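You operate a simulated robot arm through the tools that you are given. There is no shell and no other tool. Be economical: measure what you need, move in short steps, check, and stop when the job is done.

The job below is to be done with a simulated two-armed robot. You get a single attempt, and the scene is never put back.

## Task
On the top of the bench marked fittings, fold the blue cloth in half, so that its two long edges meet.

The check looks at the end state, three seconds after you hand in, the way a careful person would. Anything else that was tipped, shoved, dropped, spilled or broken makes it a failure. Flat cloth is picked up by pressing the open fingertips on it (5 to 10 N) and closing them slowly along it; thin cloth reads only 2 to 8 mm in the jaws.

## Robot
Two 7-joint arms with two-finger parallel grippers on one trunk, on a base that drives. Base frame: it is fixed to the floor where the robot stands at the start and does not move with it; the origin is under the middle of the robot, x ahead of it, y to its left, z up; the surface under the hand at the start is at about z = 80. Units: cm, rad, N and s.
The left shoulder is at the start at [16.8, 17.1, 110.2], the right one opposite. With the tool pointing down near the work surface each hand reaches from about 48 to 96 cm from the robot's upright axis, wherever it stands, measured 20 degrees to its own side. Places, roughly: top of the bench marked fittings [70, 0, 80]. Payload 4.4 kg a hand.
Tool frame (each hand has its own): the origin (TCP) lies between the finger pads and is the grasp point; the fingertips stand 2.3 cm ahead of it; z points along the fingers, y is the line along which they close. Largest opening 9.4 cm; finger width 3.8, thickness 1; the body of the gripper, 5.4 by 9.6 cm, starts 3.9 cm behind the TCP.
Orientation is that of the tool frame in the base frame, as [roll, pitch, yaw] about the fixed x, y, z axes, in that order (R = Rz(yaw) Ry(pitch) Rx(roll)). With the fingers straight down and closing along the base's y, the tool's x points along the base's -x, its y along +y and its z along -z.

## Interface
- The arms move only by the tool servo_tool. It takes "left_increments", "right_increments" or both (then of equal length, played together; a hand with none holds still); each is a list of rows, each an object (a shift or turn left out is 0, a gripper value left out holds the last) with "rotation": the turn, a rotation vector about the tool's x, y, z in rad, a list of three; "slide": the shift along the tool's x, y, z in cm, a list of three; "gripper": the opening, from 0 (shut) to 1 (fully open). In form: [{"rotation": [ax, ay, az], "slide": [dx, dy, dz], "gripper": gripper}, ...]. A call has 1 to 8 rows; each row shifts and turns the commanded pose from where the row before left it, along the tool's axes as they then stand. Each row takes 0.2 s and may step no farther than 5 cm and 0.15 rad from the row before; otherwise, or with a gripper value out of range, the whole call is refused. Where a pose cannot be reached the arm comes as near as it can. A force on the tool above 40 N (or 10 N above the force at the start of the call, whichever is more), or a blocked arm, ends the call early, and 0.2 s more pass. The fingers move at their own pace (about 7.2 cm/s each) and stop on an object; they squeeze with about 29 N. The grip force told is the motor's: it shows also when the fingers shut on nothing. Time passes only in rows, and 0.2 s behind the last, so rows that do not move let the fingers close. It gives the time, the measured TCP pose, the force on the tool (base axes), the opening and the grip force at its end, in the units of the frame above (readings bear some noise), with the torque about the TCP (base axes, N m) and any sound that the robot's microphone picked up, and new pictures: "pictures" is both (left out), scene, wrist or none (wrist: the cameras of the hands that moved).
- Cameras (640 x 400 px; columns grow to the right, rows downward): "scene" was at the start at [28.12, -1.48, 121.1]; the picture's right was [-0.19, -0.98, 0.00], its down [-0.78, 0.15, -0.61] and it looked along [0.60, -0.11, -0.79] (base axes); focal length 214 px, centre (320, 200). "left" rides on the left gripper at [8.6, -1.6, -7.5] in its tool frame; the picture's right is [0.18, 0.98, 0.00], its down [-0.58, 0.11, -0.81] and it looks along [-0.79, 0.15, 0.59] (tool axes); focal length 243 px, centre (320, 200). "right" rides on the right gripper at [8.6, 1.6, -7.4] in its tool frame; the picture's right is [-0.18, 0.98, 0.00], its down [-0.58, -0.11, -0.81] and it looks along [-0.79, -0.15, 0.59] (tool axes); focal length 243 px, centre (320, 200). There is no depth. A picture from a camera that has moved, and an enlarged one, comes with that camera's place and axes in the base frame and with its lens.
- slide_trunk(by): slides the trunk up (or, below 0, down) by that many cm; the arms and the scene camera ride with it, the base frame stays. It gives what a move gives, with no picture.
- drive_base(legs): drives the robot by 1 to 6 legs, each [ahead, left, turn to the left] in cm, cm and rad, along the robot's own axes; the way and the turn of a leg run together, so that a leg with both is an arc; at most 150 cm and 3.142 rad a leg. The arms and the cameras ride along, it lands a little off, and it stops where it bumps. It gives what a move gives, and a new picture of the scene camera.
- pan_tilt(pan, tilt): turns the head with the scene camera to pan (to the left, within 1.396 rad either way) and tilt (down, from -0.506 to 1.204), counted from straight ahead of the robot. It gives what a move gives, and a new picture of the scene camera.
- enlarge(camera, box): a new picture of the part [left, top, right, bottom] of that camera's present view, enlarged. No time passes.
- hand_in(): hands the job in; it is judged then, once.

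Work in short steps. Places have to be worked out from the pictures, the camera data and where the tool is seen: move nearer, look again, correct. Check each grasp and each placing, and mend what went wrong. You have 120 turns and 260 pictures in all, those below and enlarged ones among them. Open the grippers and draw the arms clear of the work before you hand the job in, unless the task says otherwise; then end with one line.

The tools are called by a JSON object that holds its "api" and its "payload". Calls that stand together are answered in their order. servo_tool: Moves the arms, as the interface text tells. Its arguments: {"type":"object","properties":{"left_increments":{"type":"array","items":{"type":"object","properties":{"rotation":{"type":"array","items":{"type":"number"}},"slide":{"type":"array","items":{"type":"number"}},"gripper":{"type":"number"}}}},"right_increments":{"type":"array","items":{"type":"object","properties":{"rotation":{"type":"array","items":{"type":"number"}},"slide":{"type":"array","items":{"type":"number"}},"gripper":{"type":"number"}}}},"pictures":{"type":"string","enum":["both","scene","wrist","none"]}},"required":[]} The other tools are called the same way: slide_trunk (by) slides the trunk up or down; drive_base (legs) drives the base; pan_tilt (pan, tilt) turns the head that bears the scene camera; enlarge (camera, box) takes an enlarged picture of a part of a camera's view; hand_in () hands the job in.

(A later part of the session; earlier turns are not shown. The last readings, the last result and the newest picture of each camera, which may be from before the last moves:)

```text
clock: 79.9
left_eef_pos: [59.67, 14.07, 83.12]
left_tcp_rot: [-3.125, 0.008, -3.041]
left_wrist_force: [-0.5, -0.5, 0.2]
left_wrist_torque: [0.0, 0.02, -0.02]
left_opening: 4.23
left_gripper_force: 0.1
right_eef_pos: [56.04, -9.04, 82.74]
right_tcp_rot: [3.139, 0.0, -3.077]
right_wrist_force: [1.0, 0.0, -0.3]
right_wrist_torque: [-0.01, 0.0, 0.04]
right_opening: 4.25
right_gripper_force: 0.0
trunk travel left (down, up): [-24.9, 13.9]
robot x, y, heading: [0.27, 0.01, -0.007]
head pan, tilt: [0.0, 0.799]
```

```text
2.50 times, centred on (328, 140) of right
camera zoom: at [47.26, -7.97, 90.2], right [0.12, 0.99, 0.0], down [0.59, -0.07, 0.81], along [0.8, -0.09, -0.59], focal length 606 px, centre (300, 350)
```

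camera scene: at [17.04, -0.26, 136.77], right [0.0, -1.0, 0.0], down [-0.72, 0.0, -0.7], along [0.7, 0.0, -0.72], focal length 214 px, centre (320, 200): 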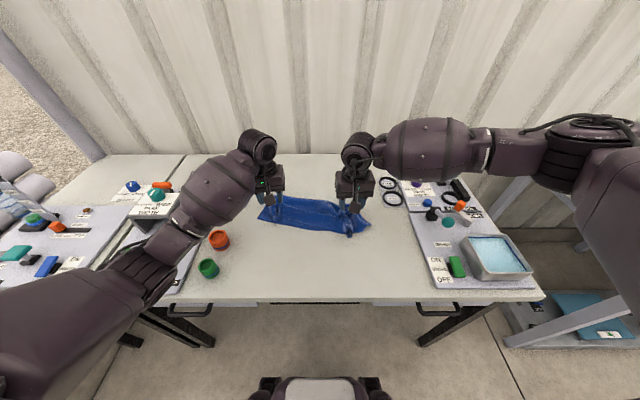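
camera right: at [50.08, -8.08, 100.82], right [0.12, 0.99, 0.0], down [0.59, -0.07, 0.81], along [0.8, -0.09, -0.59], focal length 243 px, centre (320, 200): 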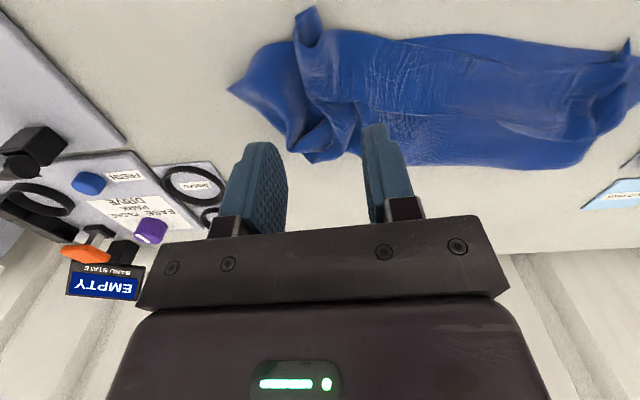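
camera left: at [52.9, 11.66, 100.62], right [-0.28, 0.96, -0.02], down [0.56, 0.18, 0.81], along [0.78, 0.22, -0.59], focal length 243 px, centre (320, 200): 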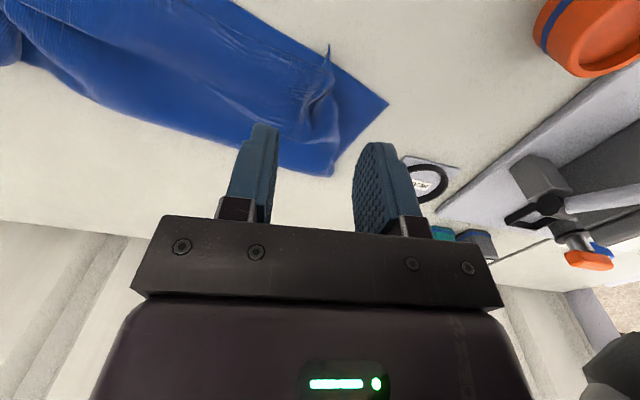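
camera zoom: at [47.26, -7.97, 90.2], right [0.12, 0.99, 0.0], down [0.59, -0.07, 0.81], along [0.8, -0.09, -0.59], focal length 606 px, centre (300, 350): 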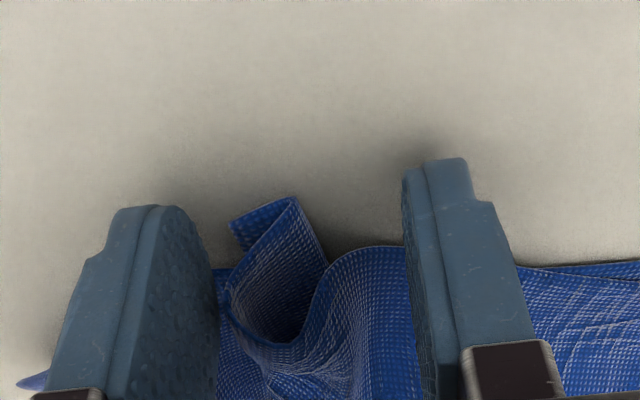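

Both tips are between the fingers. I close without pressing.

{"api": "servo_tool", "payload": {"left_increments": [{"gripper": 0.3}, {"gripper": 0.15}, {"gripper": 0.0}, {}, {}], "right_increments": [{"gripper": 0.3, "slide": [0, 0, -0.2]}, {"gripper": 0.15}, {"gripper": 0.0}, {}, {}], "pictures": "none"}}

{"api": "enlarge", "payload": {"camera": "left", "box": [200, 60, 456, 220]}}

{"api": "enlarge", "payload": {"camera": "right", "box": [200, 60, 456, 220]}}

```text
clock: 81.1
left_eef_pos: [59.76, 14.07, 83.21]
left_tcp_rot: [-3.125, 0.006, -3.041]
left_wrist_force: [-0.8, 0.4, -0.2]
left_wrist_torque: [0.01, 0.02, 0.01]
left_opening: 0.22
left_gripper_force: 29.6
right_eef_pos: [56.14, -8.85, 83.01]
right_tcp_rot: [3.138, -0.001, -3.076]
right_wrist_force: [0.2, 1.0, 1.1]
right_wrist_torque: [0.01, -0.03, 0.01]
right_opening: 0.26
right_gripper_force: 28.7
trunk travel left (down, up): [-24.9, 13.9]
robot x, y, heading: [-0.02, -0.01, -0.005]
head pan, tilt: [0.0, 0.799]
```

```text
2.50 times, centred on (328, 140) of left
camera zoom: at [51.17, 11.79, 90.63], right [-0.28, 0.96, -0.02], down [0.56, 0.18, 0.81], along [0.78, 0.22, -0.59], focal length 606 px, centre (300, 350)
```

zoom: 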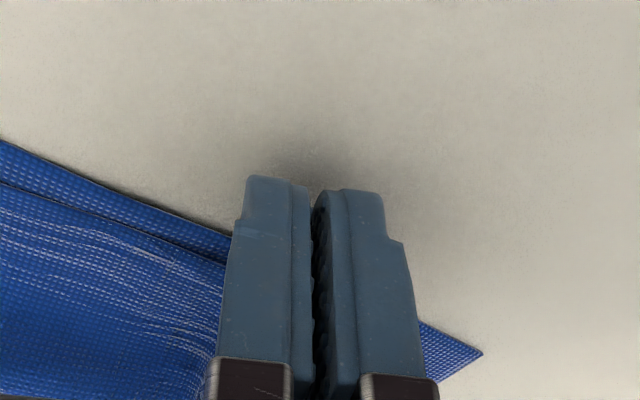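

```text
2.50 times, centred on (328, 140) of right
camera zoom: at [47.27, -7.91, 90.42], right [0.12, 0.99, 0.0], down [0.59, -0.07, 0.81], along [0.8, -0.09, -0.59], focal length 606 px, centre (300, 350)
```

zoom: 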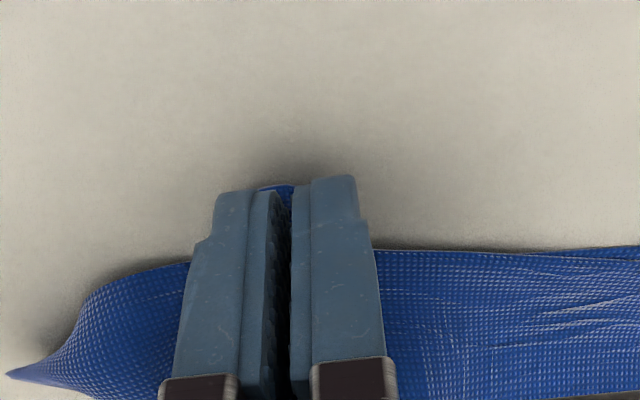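

Both hold (2.2 and 2.6 mm). I lift 1.5 cm and pull the corners outward, halfway first.

{"api": "servo_tool", "payload": {"left_increments": [{"slide": [0, 0, -1.5]}, {"slide": [-0.7, 1.1, 0]}, {"slide": [-0.7, 1.1, 0]}, {"slide": [-0.7, 1.1, 0]}, {}], "right_increments": [{"slide": [0, 0, -1.5]}, {"slide": [-0.5, -1.35, 0]}, {"slide": [-0.5, -1.35, 0]}, {"slide": [-0.5, -1.35, 0]}, {}]}}

{"api": "enlarge", "payload": {"camera": "scene", "box": [200, 150, 440, 300]}}

```text
clock: 82.3
left_eef_pos: [61.43, 17.53, 84.65]
left_tcp_rot: [-3.122, 0.008, -3.039]
left_wrist_force: [0.1, -0.2, 0.3]
left_wrist_torque: [0.03, 0.01, -0.01]
left_opening: 0.0
left_gripper_force: 29.0
right_eef_pos: [57.83, -12.88, 84.45]
right_tcp_rot: [3.137, -0.001, -3.077]
right_wrist_force: [0.5, 0.2, 0.8]
right_wrist_torque: [0.01, 0.02, 0.03]
right_opening: 0.24
right_gripper_force: 29.3
trunk travel left (down, up): [-24.9, 13.9]
robot x, y, heading: [0.44, -0.25, -0.001]
head pan, tilt: [0.0, 0.799]
camera scene: at [17.12, -0.24, 136.74], right [0.0, -1.0, 0.0], down [-0.72, 0.0, -0.7], along [0.7, 0.0, -0.72], focal length 214 px, centre (320, 200)
camera right: at [49.05, -11.74, 91.88], right [0.12, 0.99, 0.0], down [0.59, -0.07, 0.81], along [0.8, -0.09, -0.59], focal length 243 px, centre (320, 200)
camera left: at [52.98, 15.1, 92.08], right [-0.28, 0.96, -0.02], down [0.56, 0.18, 0.81], along [0.78, 0.22, -0.59], focal length 243 px, centre (320, 200)
```

scene: 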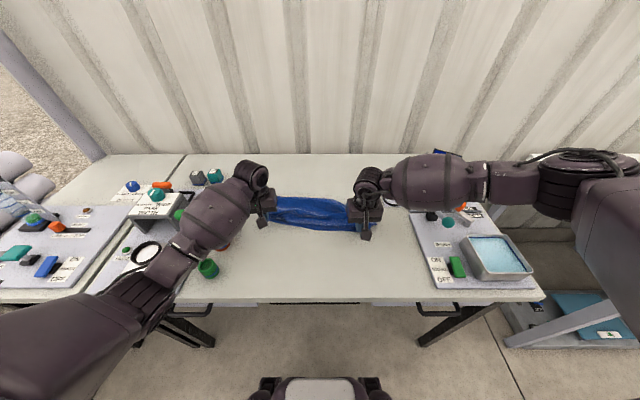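
right: 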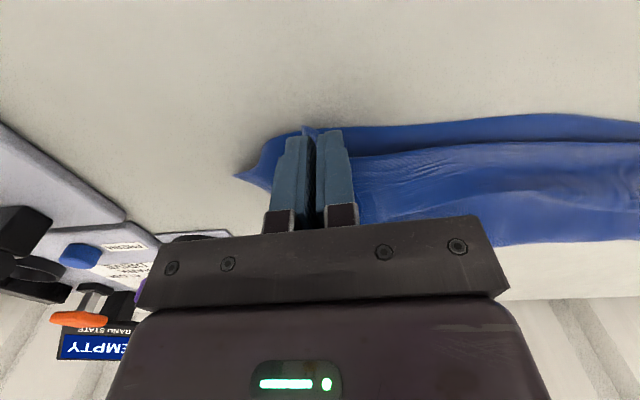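
left: 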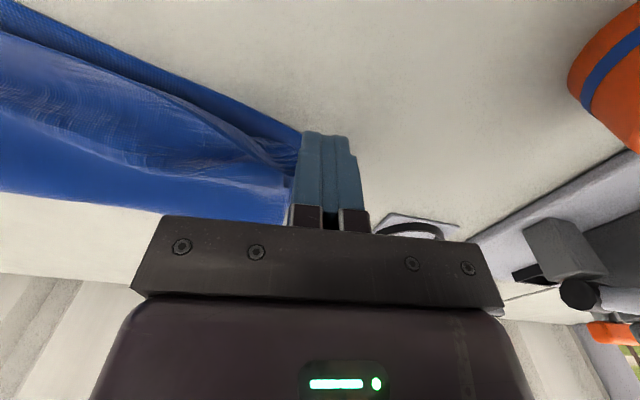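

```text
2.67 times, centred on (320, 225) of scene
camera zoom: at [17.12, -0.24, 136.74], right [0.0, -1.0, 0.0], down [-0.72, 0.0, -0.7], along [0.7, 0.0, -0.72], focal length 572 px, centre (320, 133)
```

zoom: 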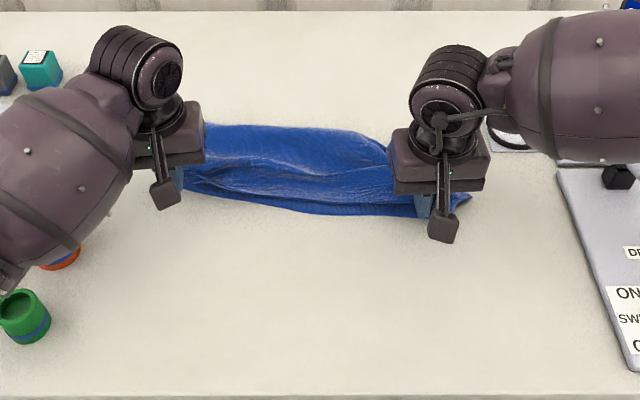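

The left tip slipped off, but the right corner is following well. I continue the right hand outward 4 cm and bring the left hand up and back for another look.

{"api": "servo_tool", "payload": {"left_increments": [{"slide": [0, 0, -2], "gripper": 0.45}, {"slide": [0.5, 0, -3]}, {"slide": [0.5, -0.5, -3]}, {}, {}], "right_increments": [{"slide": [0, -1.1, 0.1]}, {"slide": [0, -1.1, 0.1]}, {"slide": [0, -1.1, 0.1]}, {"slide": [0.2, -0.8, 0.2]}, {}]}}

{"api": "enlarge", "payload": {"camera": "scene", "box": [200, 150, 440, 300]}}

{"api": "enlarge", "payload": {"camera": "left", "box": [140, 0, 396, 160]}}

```text
clock: 83.5
left_eef_pos: [60.26, 16.85, 92.64]
left_tcp_rot: [-3.125, 0.005, -3.041]
left_wrist_force: [0.3, -0.7, 0.0]
left_wrist_torque: [-0.03, 0.01, 0.02]
left_opening: 4.23
left_gripper_force: 0.1
right_eef_pos: [58.07, -16.8, 83.92]
right_tcp_rot: [3.136, -0.001, -3.077]
right_wrist_force: [0.4, 0.6, 0.9]
right_wrist_torque: [-0.02, -0.02, -0.04]
right_opening: 0.28
right_gripper_force: 28.8
trunk travel left (down, up): [-24.9, 13.9]
robot x, y, heading: [0.14, -0.17, -0.008]
head pan, tilt: [0.0, 0.799]
camera scene: at [17.12, -0.24, 136.74], right [0.0, -1.0, 0.0], down [-0.72, 0.0, -0.7], along [0.7, 0.0, -0.72], focal length 214 px, centre (320, 200)
camera right: at [49.16, -15.84, 91.29], right [0.12, 0.99, 0.0], down [0.59, -0.07, 0.81], along [0.8, -0.09, -0.59], focal length 243 px, centre (320, 200)
camera left: at [51.83, 14.6, 100.04], right [-0.28, 0.96, -0.02], down [0.56, 0.18, 0.81], along [0.78, 0.22, -0.59], focal length 243 px, centre (320, 200)
```

scene: 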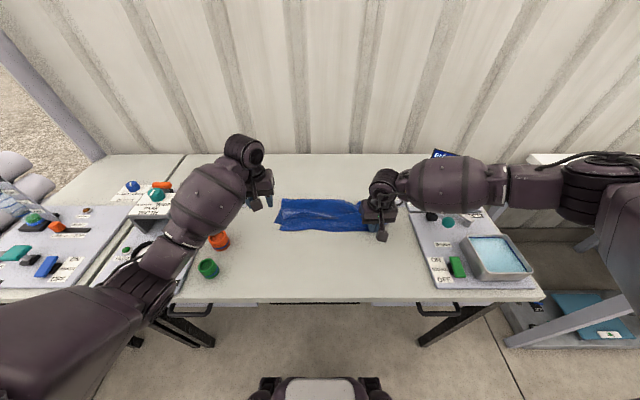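
right: 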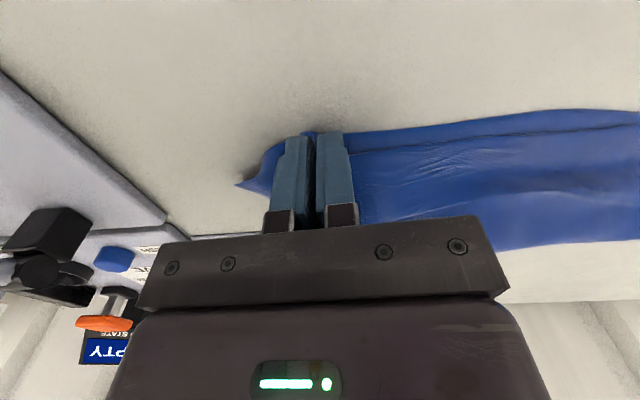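
left: 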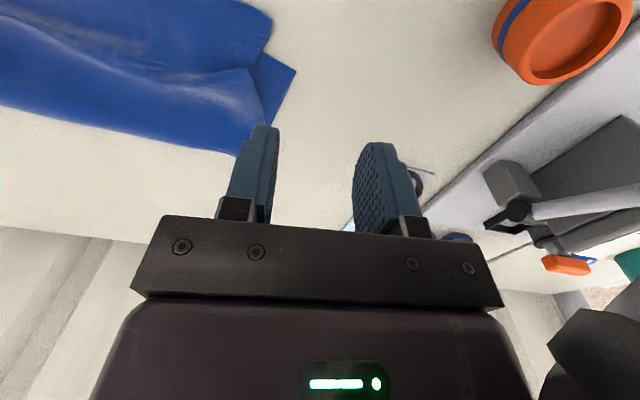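

```text
2.67 times, centred on (320, 225) of scene
camera zoom: at [17.12, -0.24, 136.74], right [0.0, -1.0, 0.0], down [-0.72, 0.0, -0.7], along [0.7, 0.0, -0.72], focal length 572 px, centre (320, 133)
```

zoom: 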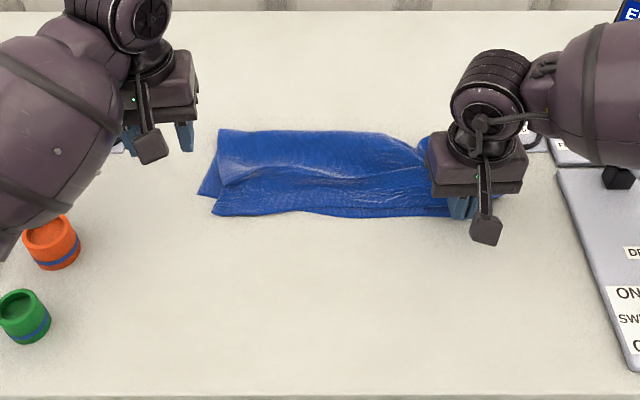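

```text
2.50 times, centred on (268, 80) of left
camera zoom: at [51.83, 14.6, 100.04], right [-0.28, 0.96, -0.02], down [0.56, 0.18, 0.81], along [0.78, 0.22, -0.59], focal length 606 px, centre (450, 500)
```

zoom: 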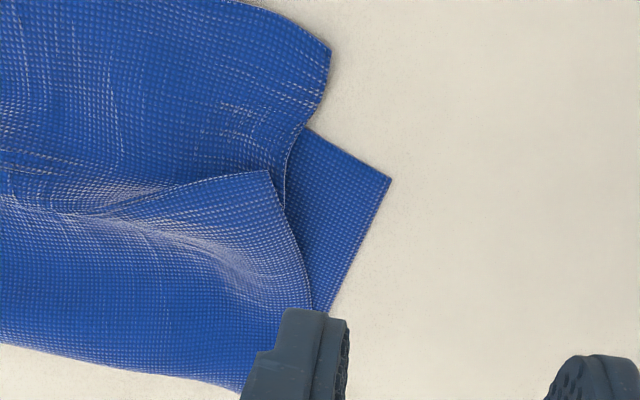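

Very close now: the cloth lies as a clean folded rectangle. The left top corner needs about +3 x and +2 y, and the right top corner about 4 cm more outward. I pin the left end with the left fingertips while the right hand pulls the rest out.

{"api": "servo_tool", "payload": {"left_increments": [{"slide": [-1.4, -2.5, 0]}, {"slide": [-1.4, -2.5, 2.0]}, {"slide": [-1.4, -2.5, 3.0]}, {"slide": [0, 0, 3.0]}, {"slide": [0, 0, 1.2]}, {"slide": [0, 0, 0.4]}, {}], "pictures": "none"}}

```text
clock: 85.1
left_eef_pos: [65.51, 9.69, 83.14]
left_tcp_rot: [-3.129, 0.007, -3.04]
left_wrist_force: [0.4, 0.2, 0.1]
left_wrist_torque: [-0.02, -0.01, -0.01]
left_opening: 4.24
left_gripper_force: 0.5
right_eef_pos: [57.96, -16.93, 83.98]
right_tcp_rot: [3.138, 0.0, -3.078]
right_wrist_force: [0.1, 0.8, -0.4]
right_wrist_torque: [-0.01, 0.01, -0.03]
right_opening: 0.26
right_gripper_force: 28.8
trunk travel left (down, up): [-24.9, 13.9]
robot x, y, heading: [-0.33, -0.1, -0.0]
head pan, tilt: [0.0, 0.799]
```

{"api": "servo_tool", "payload": {"left_increments": [{"slide": [0, 0, 0.3]}, {"slide": [0, 0, 0.2]}, {}], "pictures": "none"}}

```text
clock: 85.9
left_eef_pos: [65.61, 9.8, 82.66]
left_tcp_rot: [-3.126, 0.007, -3.041]
left_wrist_force: [0.2, -0.2, 0.9]
left_wrist_torque: [0.02, 0.01, 0.0]
left_opening: 4.22
left_gripper_force: 0.1
right_eef_pos: [58.08, -16.92, 83.86]
right_tcp_rot: [3.137, 0.0, -3.079]
right_wrist_force: [-0.1, 0.2, -0.3]
right_wrist_torque: [-0.03, 0.0, 0.02]
right_opening: 0.26
right_gripper_force: 29.4
trunk travel left (down, up): [-24.9, 13.9]
robot x, y, heading: [0.23, -0.09, -0.003]
head pan, tilt: [0.0, 0.799]
```

The left is barely touching, so I press about 0.25 cm more and then pull the right outward in small steps.

{"api": "servo_tool", "payload": {"left_increments": [{"slide": [0, 0, 0.15]}, {"slide": [0, 0, 0.1]}, {}, {}, {}, {}, {}], "right_increments": [{}, {}, {"slide": [0.2, -1, 0]}, {"slide": [0.2, -1, 0]}, {"slide": [0.2, -0.8, 0]}, {"slide": [0.2, -0.8, 0]}, {}], "pictures": "both"}}

{"api": "enlarge", "payload": {"camera": "scene", "box": [200, 150, 440, 300]}}

```text
clock: 87.5
left_eef_pos: [65.39, 9.75, 82.53]
left_tcp_rot: [-3.123, 0.009, -3.041]
left_wrist_force: [1.3, -1.1, 12.9]
left_wrist_torque: [0.31, -0.01, -0.05]
left_opening: 4.13
left_gripper_force: 0.1
right_eef_pos: [57.32, -20.72, 83.94]
right_tcp_rot: [3.136, -0.001, -3.078]
right_wrist_force: [-0.3, 2.2, -0.3]
right_wrist_torque: [0.05, -0.03, 0.06]
right_opening: 0.28
right_gripper_force: 29.3
trunk travel left (down, up): [-24.9, 13.9]
robot x, y, heading: [0.26, -0.07, -0.008]
head pan, tilt: [0.0, 0.799]
camera scene: at [17.03, -0.26, 136.76], right [0.0, -1.0, 0.0], down [-0.72, 0.0, -0.7], along [0.7, 0.0, -0.72], focal length 214 px, centre (320, 200)
camera right: at [48.58, -19.58, 91.31], right [0.12, 0.99, 0.0], down [0.59, -0.07, 0.81], along [0.8, -0.09, -0.59], focal length 243 px, centre (320, 200)
camera left: at [56.96, 7.48, 89.99], right [-0.28, 0.96, -0.02], down [0.56, 0.18, 0.81], along [0.78, 0.22, -0.59], focal length 243 px, centre (320, 200)
```

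scene: 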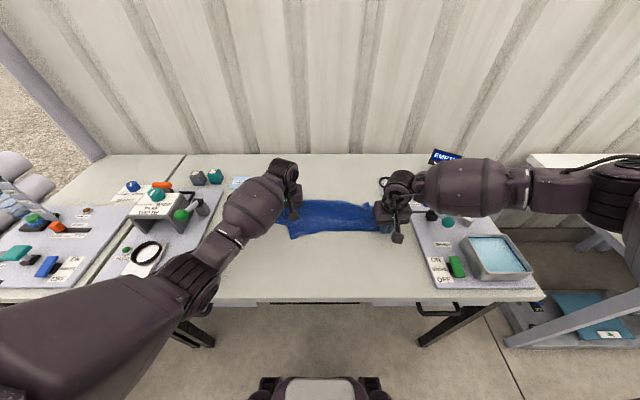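
right: 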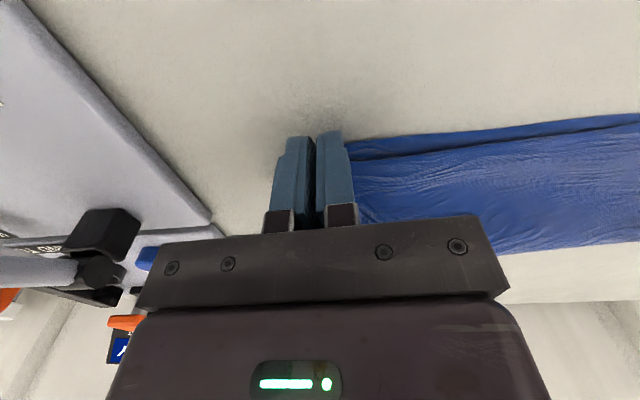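
left: 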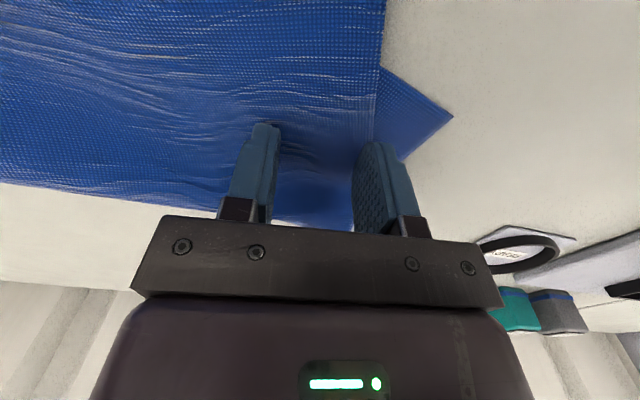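

```text
2.67 times, centred on (320, 225) of scene
camera zoom: at [17.03, -0.26, 136.76], right [0.0, -1.0, 0.0], down [-0.72, 0.0, -0.7], along [0.7, 0.0, -0.72], focal length 572 px, centre (320, 133)
```

zoom: 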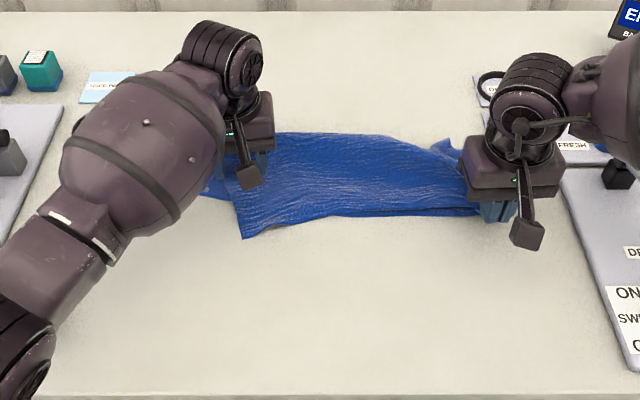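

The top layer slid so its left corner is now at about (55, 9), with the right corner still held. I lift the left hand and hover over that corner to grasp it and pull it back out to the bottom corner at (62, 15).

{"api": "servo_tool", "payload": {"left_increments": [{"slide": [0, 0, -2.5]}, {"slide": [0, 0, -3.5]}, {"slide": [3.1, -1.0, -1.5]}, {"slide": [3.1, -1.0, 0]}, {"slide": [3.1, -1.0, 0]}, {}], "pictures": "wrist"}}

```text
clock: 88.9
left_eef_pos: [56.28, 6.15, 89.96]
left_tcp_rot: [-3.126, 0.008, -3.04]
left_wrist_force: [-0.5, 0.2, 0.0]
left_wrist_torque: [0.0, 0.01, -0.02]
left_opening: 4.21
left_gripper_force: 0.0
right_eef_pos: [57.4, -20.53, 83.92]
right_tcp_rot: [3.137, 0.0, -3.079]
right_wrist_force: [0.0, 0.0, 0.6]
right_wrist_torque: [-0.01, -0.01, -0.01]
right_opening: 0.29
right_gripper_force: 29.0
trunk travel left (down, up): [-24.9, 13.9]
robot x, y, heading: [-0.02, 0.0, 0.003]
head pan, tilt: [0.0, 0.799]
camera left: at [47.83, 3.82, 97.38], right [-0.28, 0.96, -0.02], down [0.56, 0.18, 0.81], along [0.78, 0.22, -0.59], focal length 243 px, centre (320, 200)
```

left: 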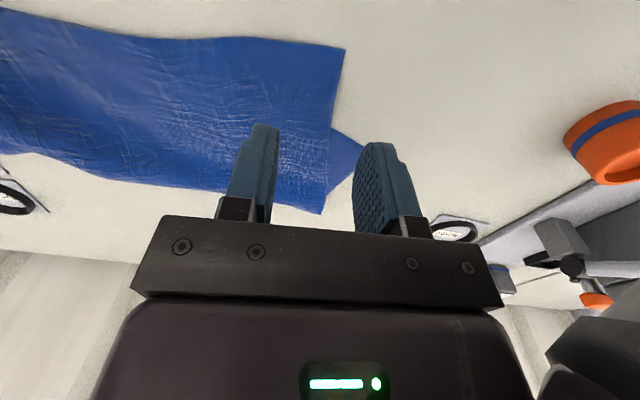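

The top-left corner is at about (54.2, 7.1), lying directly on the table. I position over it and lower to contact.

{"api": "servo_tool", "payload": {"left_increments": [{"slide": [1.2, -2.5, 1.5]}, {"slide": [0, 0, 3]}, {"slide": [0, 0, 2.0]}, {"slide": [0, 0, 0.5]}, {}], "pictures": "none"}}

{"api": "enlarge", "payload": {"camera": "left", "box": [200, 60, 456, 220]}}

```text
clock: 90.1
left_eef_pos: [55.73, 3.29, 82.87]
left_tcp_rot: [-3.126, 0.007, -3.041]
left_wrist_force: [0.5, -0.7, 0.5]
left_wrist_torque: [-0.01, 0.01, -0.02]
left_opening: 4.23
left_gripper_force: 0.1
right_eef_pos: [57.46, -20.63, 83.88]
right_tcp_rot: [3.138, 0.002, -3.074]
right_wrist_force: [0.6, 0.7, 0.4]
right_wrist_torque: [-0.04, 0.02, 0.0]
right_opening: 0.26
right_gripper_force: 28.9
trunk travel left (down, up): [-24.9, 13.9]
robot x, y, heading: [0.11, -0.01, -0.005]
head pan, tilt: [0.0, 0.799]
```

```text
2.50 times, centred on (328, 140) of left
camera zoom: at [47.12, 1.02, 90.36], right [-0.28, 0.96, -0.02], down [0.56, 0.18, 0.81], along [0.78, 0.22, -0.59], focal length 606 px, centre (300, 350)
```

zoom: 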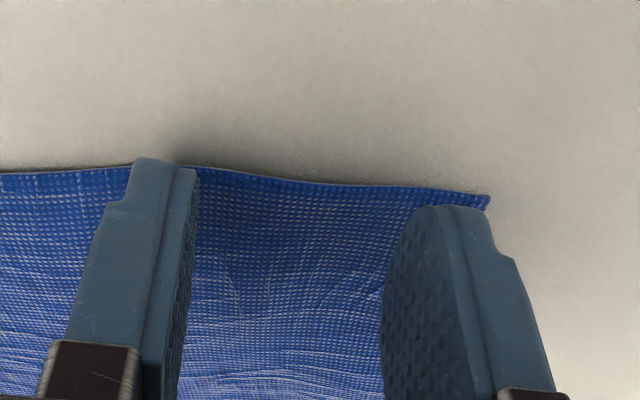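

I shift 1.4 cm inward, level the roll, and press.

{"api": "servo_tool", "payload": {"left_increments": [{"slide": [0.6, -1.4, 0], "rotation": [-0.015, 0, 0]}, {}, {"slide": [0, 0, 0.25]}, {"slide": [0, 0, 0.15]}, {}], "pictures": "none"}}

```text
clock: 91.3
left_eef_pos: [55.24, 1.58, 82.46]
left_tcp_rot: [-3.14, 0.008, -3.041]
left_wrist_force: [-0.8, -0.1, 0.7]
left_wrist_torque: [0.0, 0.02, -0.02]
left_opening: 4.23
left_gripper_force: 0.1
right_eef_pos: [57.43, -20.6, 83.95]
right_tcp_rot: [3.137, -0.001, -3.077]
right_wrist_force: [0.6, 0.6, -0.2]
right_wrist_torque: [0.01, 0.0, -0.01]
right_opening: 0.29
right_gripper_force: 28.9
trunk travel left (down, up): [-24.9, 13.9]
robot x, y, heading: [0.17, -0.12, -0.004]
head pan, tilt: [0.0, 0.799]
```

{"api": "servo_tool", "payload": {"left_increments": [{"slide": [0, 0, 0.15]}, {"slide": [0, 0, 0.08]}, {}], "pictures": "none"}}

```text
clock: 92.1
left_eef_pos: [55.19, 1.79, 82.35]
left_tcp_rot: [-3.139, 0.01, -3.042]
left_wrist_force: [-1.3, -1.4, 11.8]
left_wrist_torque: [0.13, -0.03, 0.01]
left_opening: 4.18
left_gripper_force: 0.1
right_eef_pos: [57.37, -20.71, 83.95]
right_tcp_rot: [3.138, 0.0, -3.076]
right_wrist_force: [0.2, 0.1, -0.1]
right_wrist_torque: [0.03, 0.0, -0.01]
right_opening: 0.27
right_gripper_force: 29.2
trunk travel left (down, up): [-24.9, 13.9]
robot x, y, heading: [0.46, -0.05, 0.002]
head pan, tilt: [0.0, 0.799]
```

Contact is 11.8 N, so I press slightly more and close slowly.

{"api": "servo_tool", "payload": {"left_increments": [{"slide": [0, 0, 0.04]}, {"gripper": 0.38}, {"gripper": 0.31}, {"gripper": 0.24}, {"gripper": 0.17}, {"gripper": 0.1}, {"gripper": 0.0}, {}], "pictures": "none"}}

{"api": "enlarge", "payload": {"camera": "left", "box": [200, 60, 456, 220]}}

```text
clock: 93.9
left_eef_pos: [55.23, 1.61, 82.37]
left_tcp_rot: [-3.138, 0.011, -3.044]
left_wrist_force: [1.1, -4.9, 29.0]
left_wrist_torque: [-0.05, -0.42, -0.17]
left_opening: 0.21
left_gripper_force: 29.3
right_eef_pos: [57.34, -20.54, 83.91]
right_tcp_rot: [3.137, 0.001, -3.077]
right_wrist_force: [0.4, 4.0, -1.5]
right_wrist_torque: [0.11, 0.01, 0.18]
right_opening: 0.31
right_gripper_force: 29.2
trunk travel left (down, up): [-24.9, 13.9]
robot x, y, heading: [0.38, -0.11, -0.007]
head pan, tilt: [0.0, 0.799]
```

```text
2.50 times, centred on (328, 140) of left
camera zoom: at [46.64, -0.7, 89.82], right [-0.28, 0.96, -0.01], down [0.56, 0.17, 0.81], along [0.78, 0.23, -0.58], focal length 606 px, centre (300, 350)
```

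zoom: 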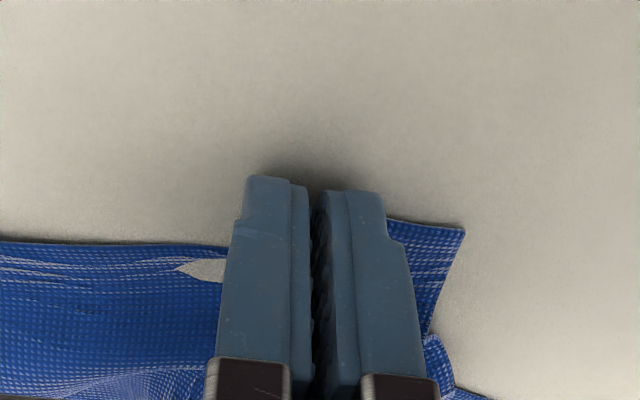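

The left now holds the top-left corner. I lift both hands slightly and shift the top layer together, left by about (+6, +8) and right by (+2, +7), to line its left corner up with the bottom one.

{"api": "servo_tool", "payload": {"left_increments": [{"slide": [0, 0, -2.5]}, {"slide": [-1.7, 1.84, 0]}, {"slide": [-1.7, 1.84, 0]}, {"slide": [-1.7, 1.84, 0]}, {"slide": [-1.7, 1.84, 0]}, {"slide": [0, 0, 1.5]}, {}], "right_increments": [{"slide": [0, 0, -1.5]}, {"slide": [-0.6, 1.71, 0]}, {"slide": [-0.6, 1.71, 0]}, {"slide": [-0.6, 1.71, 0]}, {"slide": [-0.6, 1.71, 0]}, {"slide": [0, 0, 1]}, {}]}}

{"api": "enlarge", "payload": {"camera": "scene", "box": [200, 150, 440, 300]}}

```text
clock: 95.5
left_eef_pos: [61.05, 9.65, 83.27]
left_tcp_rot: [-3.137, 0.007, -3.043]
left_wrist_force: [-1.0, -14.4, 1.0]
left_wrist_torque: [-0.35, 0.03, -0.39]
left_opening: 0.24
left_gripper_force: 28.8
right_eef_pos: [59.44, -13.4, 84.5]
right_tcp_rot: [3.136, 0.0, -3.076]
right_wrist_force: [2.6, 15.6, -1.0]
right_wrist_torque: [0.38, 0.01, 0.3]
right_opening: 0.28
right_gripper_force: 28.6
trunk travel left (down, up): [-24.9, 13.9]
robot x, y, heading: [0.29, -0.66, -0.003]
head pan, tilt: [0.0, 0.799]
camera scene: at [17.11, -0.23, 136.75], right [0.0, -1.0, 0.0], down [-0.72, 0.0, -0.7], along [0.7, 0.0, -0.72], focal length 214 px, centre (320, 200)
camera right: at [50.56, -12.43, 91.86], right [0.12, 0.99, 0.01], down [0.59, -0.07, 0.81], along [0.8, -0.09, -0.59], focal length 243 px, centre (320, 200)
camera left: at [52.61, 7.22, 90.74], right [-0.28, 0.96, 0.0], down [0.56, 0.17, 0.81], along [0.78, 0.23, -0.59], focal length 243 px, centre (320, 200)
```

scene: 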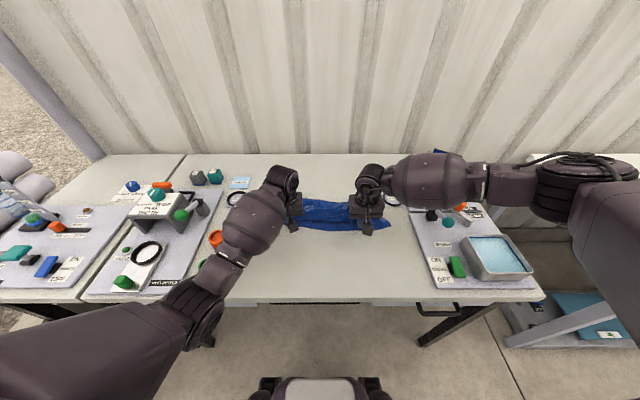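
right: 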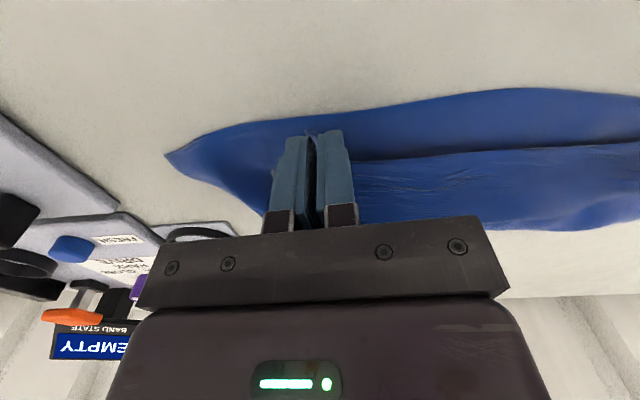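
left: 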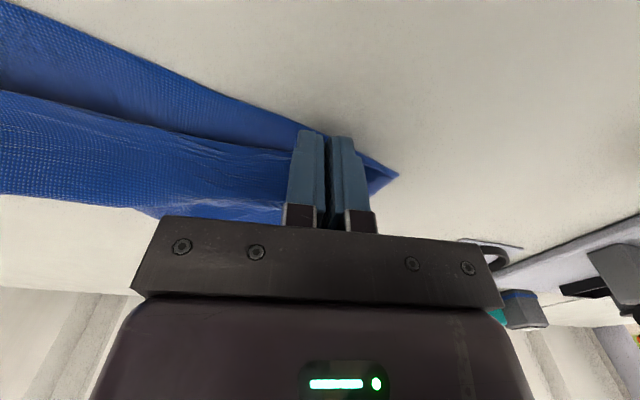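

```text
2.67 times, centred on (320, 225) of scene
camera zoom: at [17.11, -0.23, 136.75], right [0.0, -1.0, 0.0], down [-0.72, 0.0, -0.7], along [0.7, 0.0, -0.72], focal length 572 px, centre (320, 133)
```

zoom: 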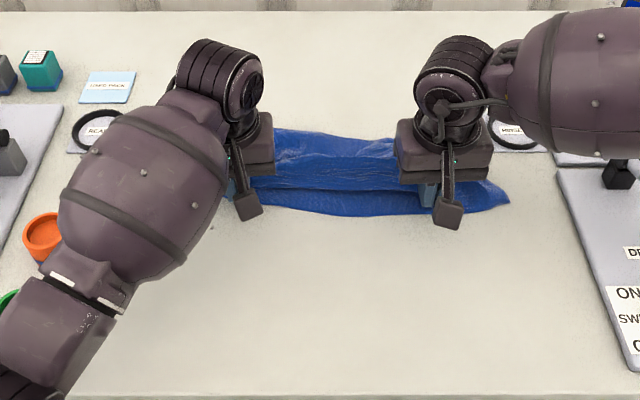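

The left corner is close to the bottom corner. I relax the tension, shift the left back 0.7 and the right 1.3 cm so the edges coincide, lower, and release the left.

{"api": "servo_tool", "payload": {"left_increments": [{"slide": [0.7, -0.3, 0]}, {"slide": [0, 0, 0.5]}, {"gripper": 0.15}, {"gripper": 0.45}, {}, {"slide": [0, 0, -2]}, {"slide": [0, 0, -4]}, {"slide": [0, 0, -4]}], "right_increments": [{"slide": [1.3, 0.3, 0]}, {"slide": [0, 0, 0.8]}, {}, {}, {}, {}, {}, {}]}}

{"api": "enlarge", "payload": {"camera": "scene", "box": [200, 150, 440, 300]}}

{"api": "enlarge", "payload": {"camera": "left", "box": [140, 0, 460, 200]}}

```text
clock: 97.3
left_eef_pos: [60.52, 9.79, 92.78]
left_tcp_rot: [-3.14, 0.005, -3.039]
left_wrist_force: [0.1, 0.6, -0.5]
left_wrist_torque: [0.0, -0.02, 0.01]
left_opening: 4.21
left_gripper_force: 0.1
right_eef_pos: [58.09, -13.22, 83.72]
right_tcp_rot: [3.137, 0.001, -3.077]
right_wrist_force: [1.1, 0.3, -0.5]
right_wrist_torque: [0.01, 0.03, -0.01]
right_opening: 0.26
right_gripper_force: 28.3
trunk travel left (down, up): [-24.9, 13.9]
robot x, y, heading: [0.35, 0.28, 0.0]
head pan, tilt: [0.0, 0.799]
camera scene: at [17.12, -0.15, 136.75], right [0.0, -1.0, 0.0], down [-0.72, 0.0, -0.7], along [0.7, 0.0, -0.72], focal length 214 px, centre (320, 200)
camera right: at [49.32, -12.16, 91.17], right [0.12, 0.99, 0.0], down [0.59, -0.07, 0.81], along [0.8, -0.09, -0.59], focal length 243 px, centre (320, 200)
camera left: at [52.14, 7.28, 100.16], right [-0.28, 0.96, 0.0], down [0.56, 0.17, 0.81], along [0.78, 0.23, -0.59], focal length 243 px, centre (320, 200)
```

scene: 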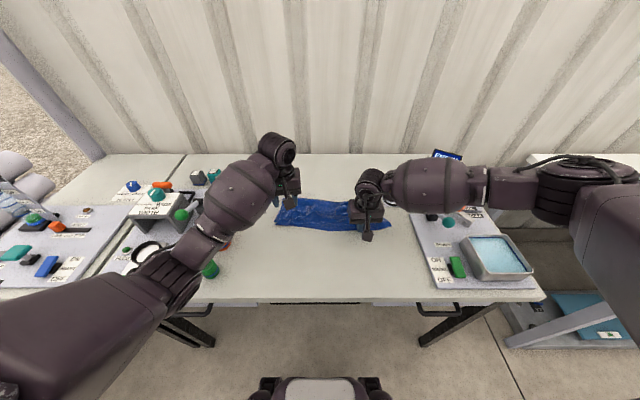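
right: 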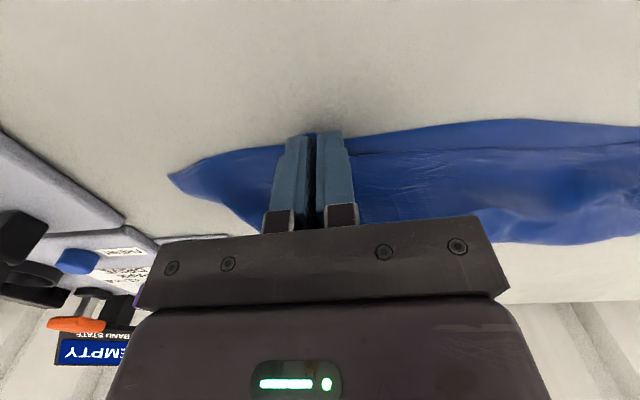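
left: 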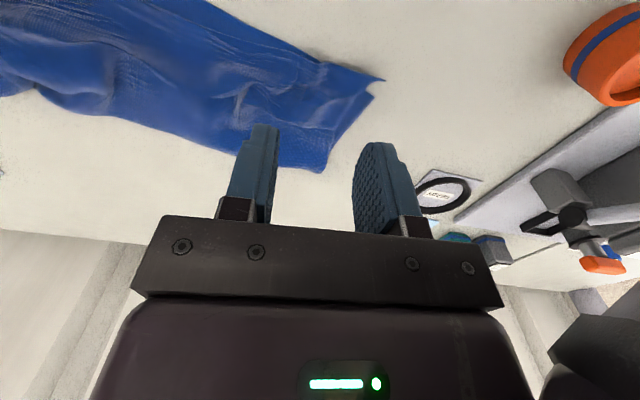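

```text
2.67 times, centred on (320, 225) of scene
camera zoom: at [17.12, -0.15, 136.75], right [0.0, -1.0, 0.0], down [-0.72, 0.0, -0.7], along [0.7, 0.0, -0.72], focal length 572 px, centre (320, 133)
```

zoom: 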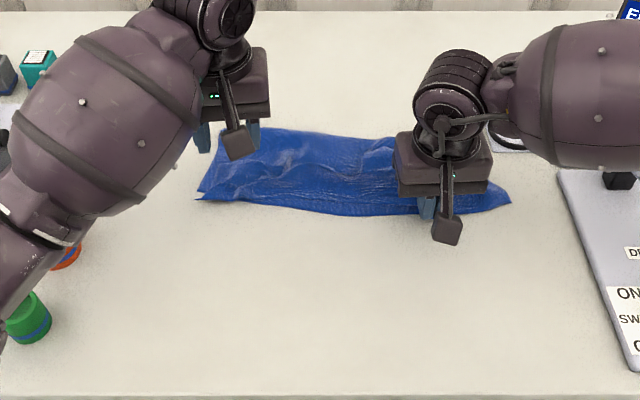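

```text
2.00 times, centred on (300, 100) of left
camera zoom: at [52.14, 7.28, 100.16], right [-0.28, 0.96, 0.0], down [0.56, 0.17, 0.81], along [0.78, 0.23, -0.59], focal length 485 px, centre (360, 400)
```

zoom: 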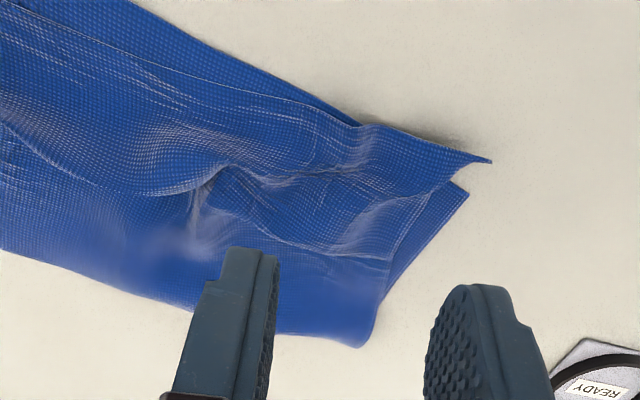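

The left end now matches to within about a centimetre. I release the right and look.

{"api": "servo_tool", "payload": {"right_increments": [{"slide": [0, 0, 0.4]}, {"gripper": 0.2}, {"gripper": 0.45}, {}, {"slide": [0, 0, -2]}, {"slide": [0, 0, -4]}, {"slide": [0, 0, -4]}, {}]}}

{"api": "enlarge", "payload": {"camera": "scene", "box": [200, 150, 440, 300]}}

{"api": "enlarge", "payload": {"camera": "right", "box": [160, 0, 480, 200]}}

```text
clock: 99.1
left_eef_pos: [60.68, 9.51, 92.66]
left_tcp_rot: [-3.14, 0.007, -3.041]
left_wrist_force: [0.5, -0.9, -0.2]
left_wrist_torque: [0.0, 0.01, 0.03]
left_opening: 4.23
left_gripper_force: 0.0
right_eef_pos: [58.04, -13.35, 93.12]
right_tcp_rot: [3.138, -0.003, -3.076]
right_wrist_force: [0.2, 0.1, -0.6]
right_wrist_torque: [-0.01, -0.02, 0.0]
right_opening: 4.26
right_gripper_force: 0.1
trunk travel left (down, up): [-24.9, 13.9]
robot x, y, heading: [0.15, 0.12, -0.002]
head pan, tilt: [0.0, 0.799]
camera scene: at [17.16, -0.25, 136.73], right [0.0, -1.0, 0.0], down [-0.72, 0.0, -0.7], along [0.7, 0.0, -0.72], focal length 214 px, centre (320, 200)
camera right: at [49.2, -12.32, 100.47], right [0.12, 0.99, 0.0], down [0.59, -0.07, 0.8], along [0.8, -0.1, -0.59], focal length 243 px, centre (320, 200)
```

scene: 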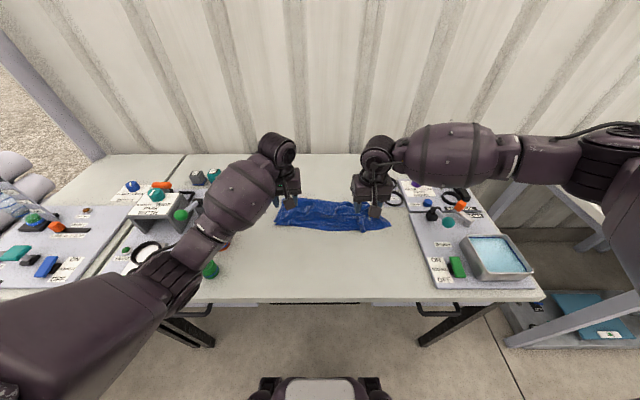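
right: 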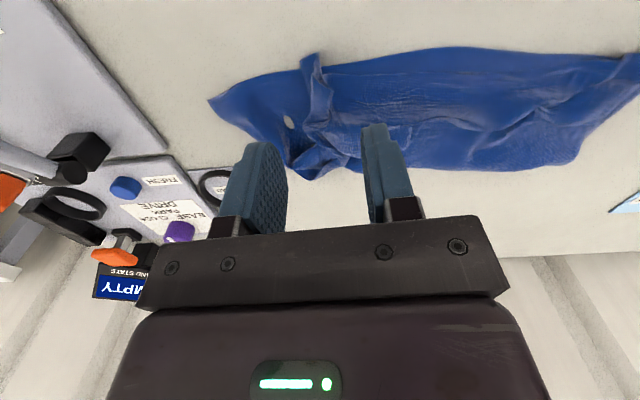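

```text
2.67 times, centred on (320, 225) of scene
camera zoom: at [17.16, -0.25, 136.73], right [0.0, -1.0, 0.0], down [-0.72, 0.0, -0.7], along [0.7, 0.0, -0.72], focal length 572 px, centre (320, 133)
```

zoom: 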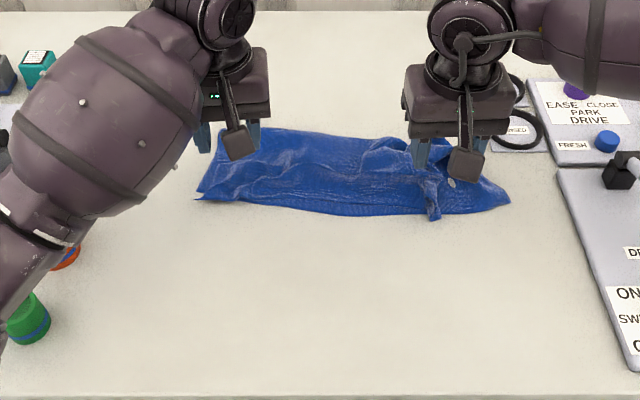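

```text
2.00 times, centred on (320, 100) of right
camera zoom: at [49.2, -12.32, 100.47], right [0.12, 0.99, 0.0], down [0.59, -0.07, 0.8], along [0.8, -0.1, -0.59], focal length 485 px, centre (320, 400)
```

zoom: 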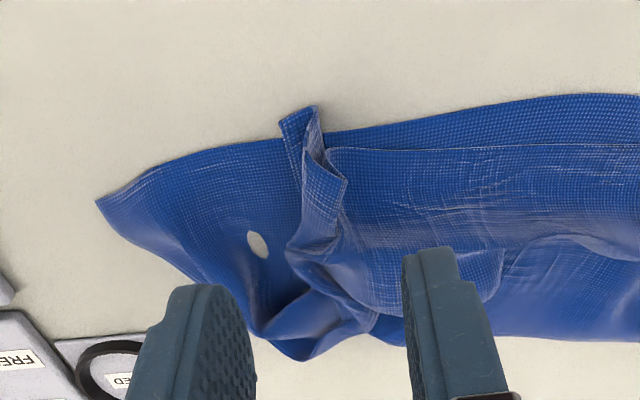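

The top's right end is still rolled into a narrow pleat at about y≈-13. I pull the right hand back for a clear close-up.

{"api": "servo_tool", "payload": {"left_increments": [{"slide": [3, 0, -1]}, {"slide": [3, 1, -1]}, {"slide": [0, 1, 0]}, {}], "right_increments": [{"slide": [3, 0, 1]}, {"slide": [3, 0, 1]}, {"slide": [2, -1, 0]}, {}], "pictures": "none"}}

{"api": "enlarge", "payload": {"camera": "right", "box": [220, 60, 420, 185]}}

{"api": "enlarge", "payload": {"camera": "scene", "box": [330, 180, 410, 240]}}

```text
clock: 100.1
left_eef_pos: [54.34, 10.87, 94.44]
left_tcp_rot: [-3.141, 0.008, -3.041]
left_wrist_force: [0.1, -0.4, 0.8]
left_wrist_torque: [-0.03, 0.0, 0.02]
left_opening: 4.23
left_gripper_force: 0.1
right_eef_pos: [49.89, -15.05, 91.12]
right_tcp_rot: [3.138, -0.001, -3.076]
right_wrist_force: [-0.1, 0.6, -0.6]
right_wrist_torque: [0.01, 0.03, 0.0]
right_opening: 4.24
right_gripper_force: 0.0
trunk travel left (down, up): [-24.9, 13.9]
robot x, y, heading: [0.07, -0.28, -0.001]
head pan, tilt: [0.0, 0.799]
```

```text
3.20 times, centred on (320, 122) of right
camera zoom: at [41.02, -14.06, 98.44], right [0.12, 0.99, 0.0], down [0.59, -0.07, 0.81], along [0.8, -0.1, -0.59], focal length 776 px, centre (320, 448)
```

zoom: 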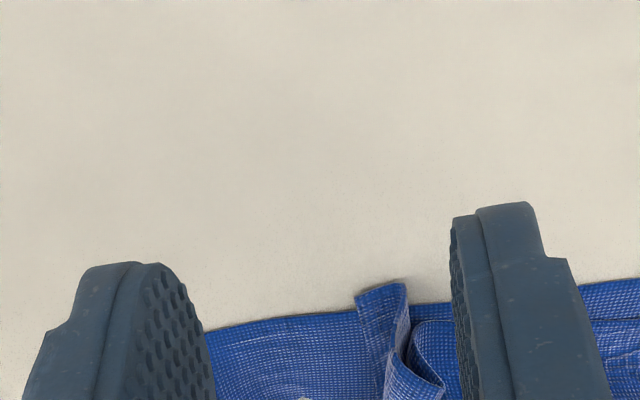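

```text
6.67 times, centred on (370, 210) of scene
camera zoom: at [17.15, -0.22, 136.74], right [0.0, -1.0, 0.0], down [-0.72, 0.0, -0.7], along [0.7, 0.0, -0.72], focal length 1430 px, centre (-13, 133)
```

zoom: 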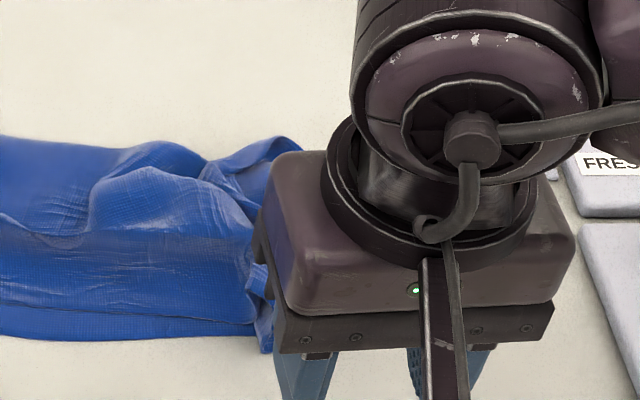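

{"api": "servo_tool", "payload": {"right_increments": [{"slide": [0, -3, -3]}, {"slide": [0, -3, -3]}, {"slide": [0, -3, -3]}, {"slide": [0, -3, -3]}, {}], "pictures": "none"}}

{"api": "enlarge", "payload": {"camera": "scene", "box": [330, 180, 410, 240]}}

{"api": "enlarge", "payload": {"camera": "scene", "box": [260, 180, 410, 250]}}

```text
clock: 101.3
left_eef_pos: [54.39, 11.0, 94.59]
left_tcp_rot: [-3.14, 0.007, -3.04]
left_wrist_force: [-0.5, -0.1, 0.1]
left_wrist_torque: [-0.02, 0.02, 0.01]
left_opening: 4.22
left_gripper_force: 0.1
right_eef_pos: [50.82, -27.11, 103.14]
right_tcp_rot: [3.138, -0.001, -3.078]
right_wrist_force: [0.0, 0.7, -0.2]
right_wrist_torque: [-0.04, -0.02, 0.01]
right_opening: 4.22
right_gripper_force: 0.0
trunk travel left (down, up): [-24.9, 13.9]
robot x, y, heading: [0.12, -0.37, -0.008]
head pan, tilt: [0.0, 0.799]
```

```text
6.67 times, centred on (370, 210) of scene
camera zoom: at [17.17, -0.22, 136.73], right [0.0, -1.0, 0.0], down [-0.72, 0.0, -0.7], along [0.7, 0.0, -0.72], focal length 1430 px, centre (-13, 133)
```

zoom: 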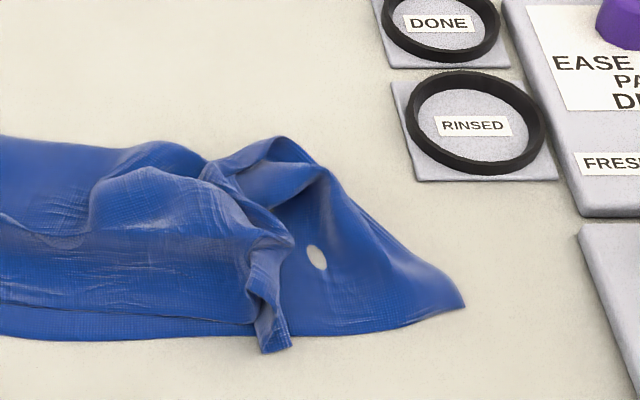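

```text
4.27 times, centred on (335, 215) of scene
camera zoom: at [17.17, -0.22, 136.73], right [0.0, -1.0, 0.0], down [-0.72, 0.0, -0.7], along [0.7, 0.0, -0.72], focal length 915 px, centre (256, 136)
```

zoom: 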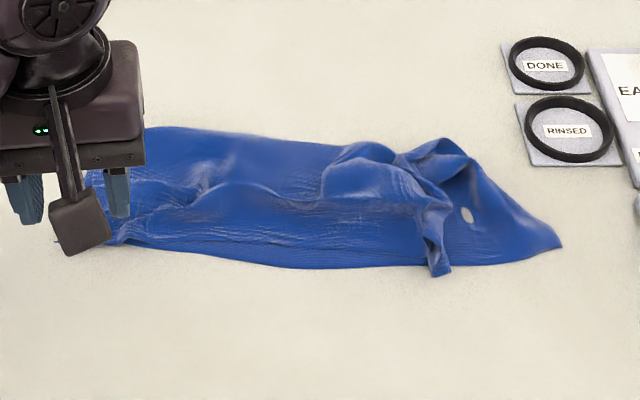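

I take a high-zoom view of the gathered right end from both cameras.

{"api": "enlarge", "payload": {"camera": "right", "box": [380, 40, 540, 140]}}

{"api": "enlarge", "payload": {"camera": "scene", "box": [350, 195, 390, 235]}}

```text
4.00 times, centred on (460, 90) of right
camera zoom: at [42.05, -26.07, 110.61], right [0.12, 0.99, 0.0], down [0.59, -0.07, 0.8], along [0.8, -0.09, -0.59], focal length 970 px, centre (-240, 640)
```

zoom: 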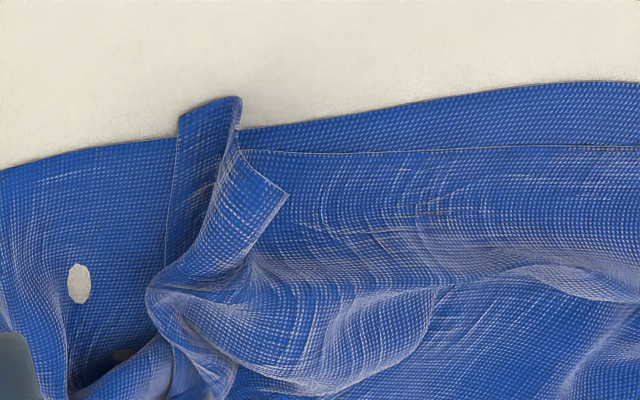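

```text
10.00 times, centred on (370, 215) of scene
camera zoom: at [17.17, -0.22, 136.73], right [0.0, -1.0, 0.0], down [-0.72, 0.0, -0.7], along [0.7, 0.0, -0.72], focal length 2145 px, centre (-180, 50)
```

zoom: 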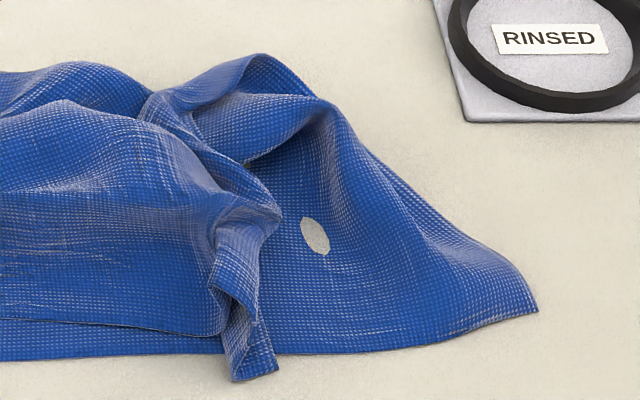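

Now it is clear: the true top-right corner is a small flap folded back over to the +y side, at about (59.7, -12). I pin the top layer with the left hand near (63.5, 4.5), then sweep the closed right fingers in -y to flip that flap and unroll the pleat.

{"api": "servo_tool", "payload": {"left_increments": [{"slide": [-2.8, -2.47, 1]}, {"slide": [-2.8, -2.47, 1]}, {"slide": [-2.8, -2.47, 1]}, {"slide": [0, 0, 3]}, {"slide": [0, 0, 3]}, {"slide": [0, 0, 2.3]}, {}], "right_increments": [{"slide": [-2.17, 3.48, 2.0], "gripper": 0.0}, {"slide": [-2.17, 3.48, 2.0]}, {"slide": [-2.17, 3.48, 2.0]}, {"slide": [-2.17, 3.48, 2.0]}, {"slide": [-2.17, 3.48, 3.0]}, {}, {}]}}

```text
refused: row 5 steps farther than a row can; nothing moved
```

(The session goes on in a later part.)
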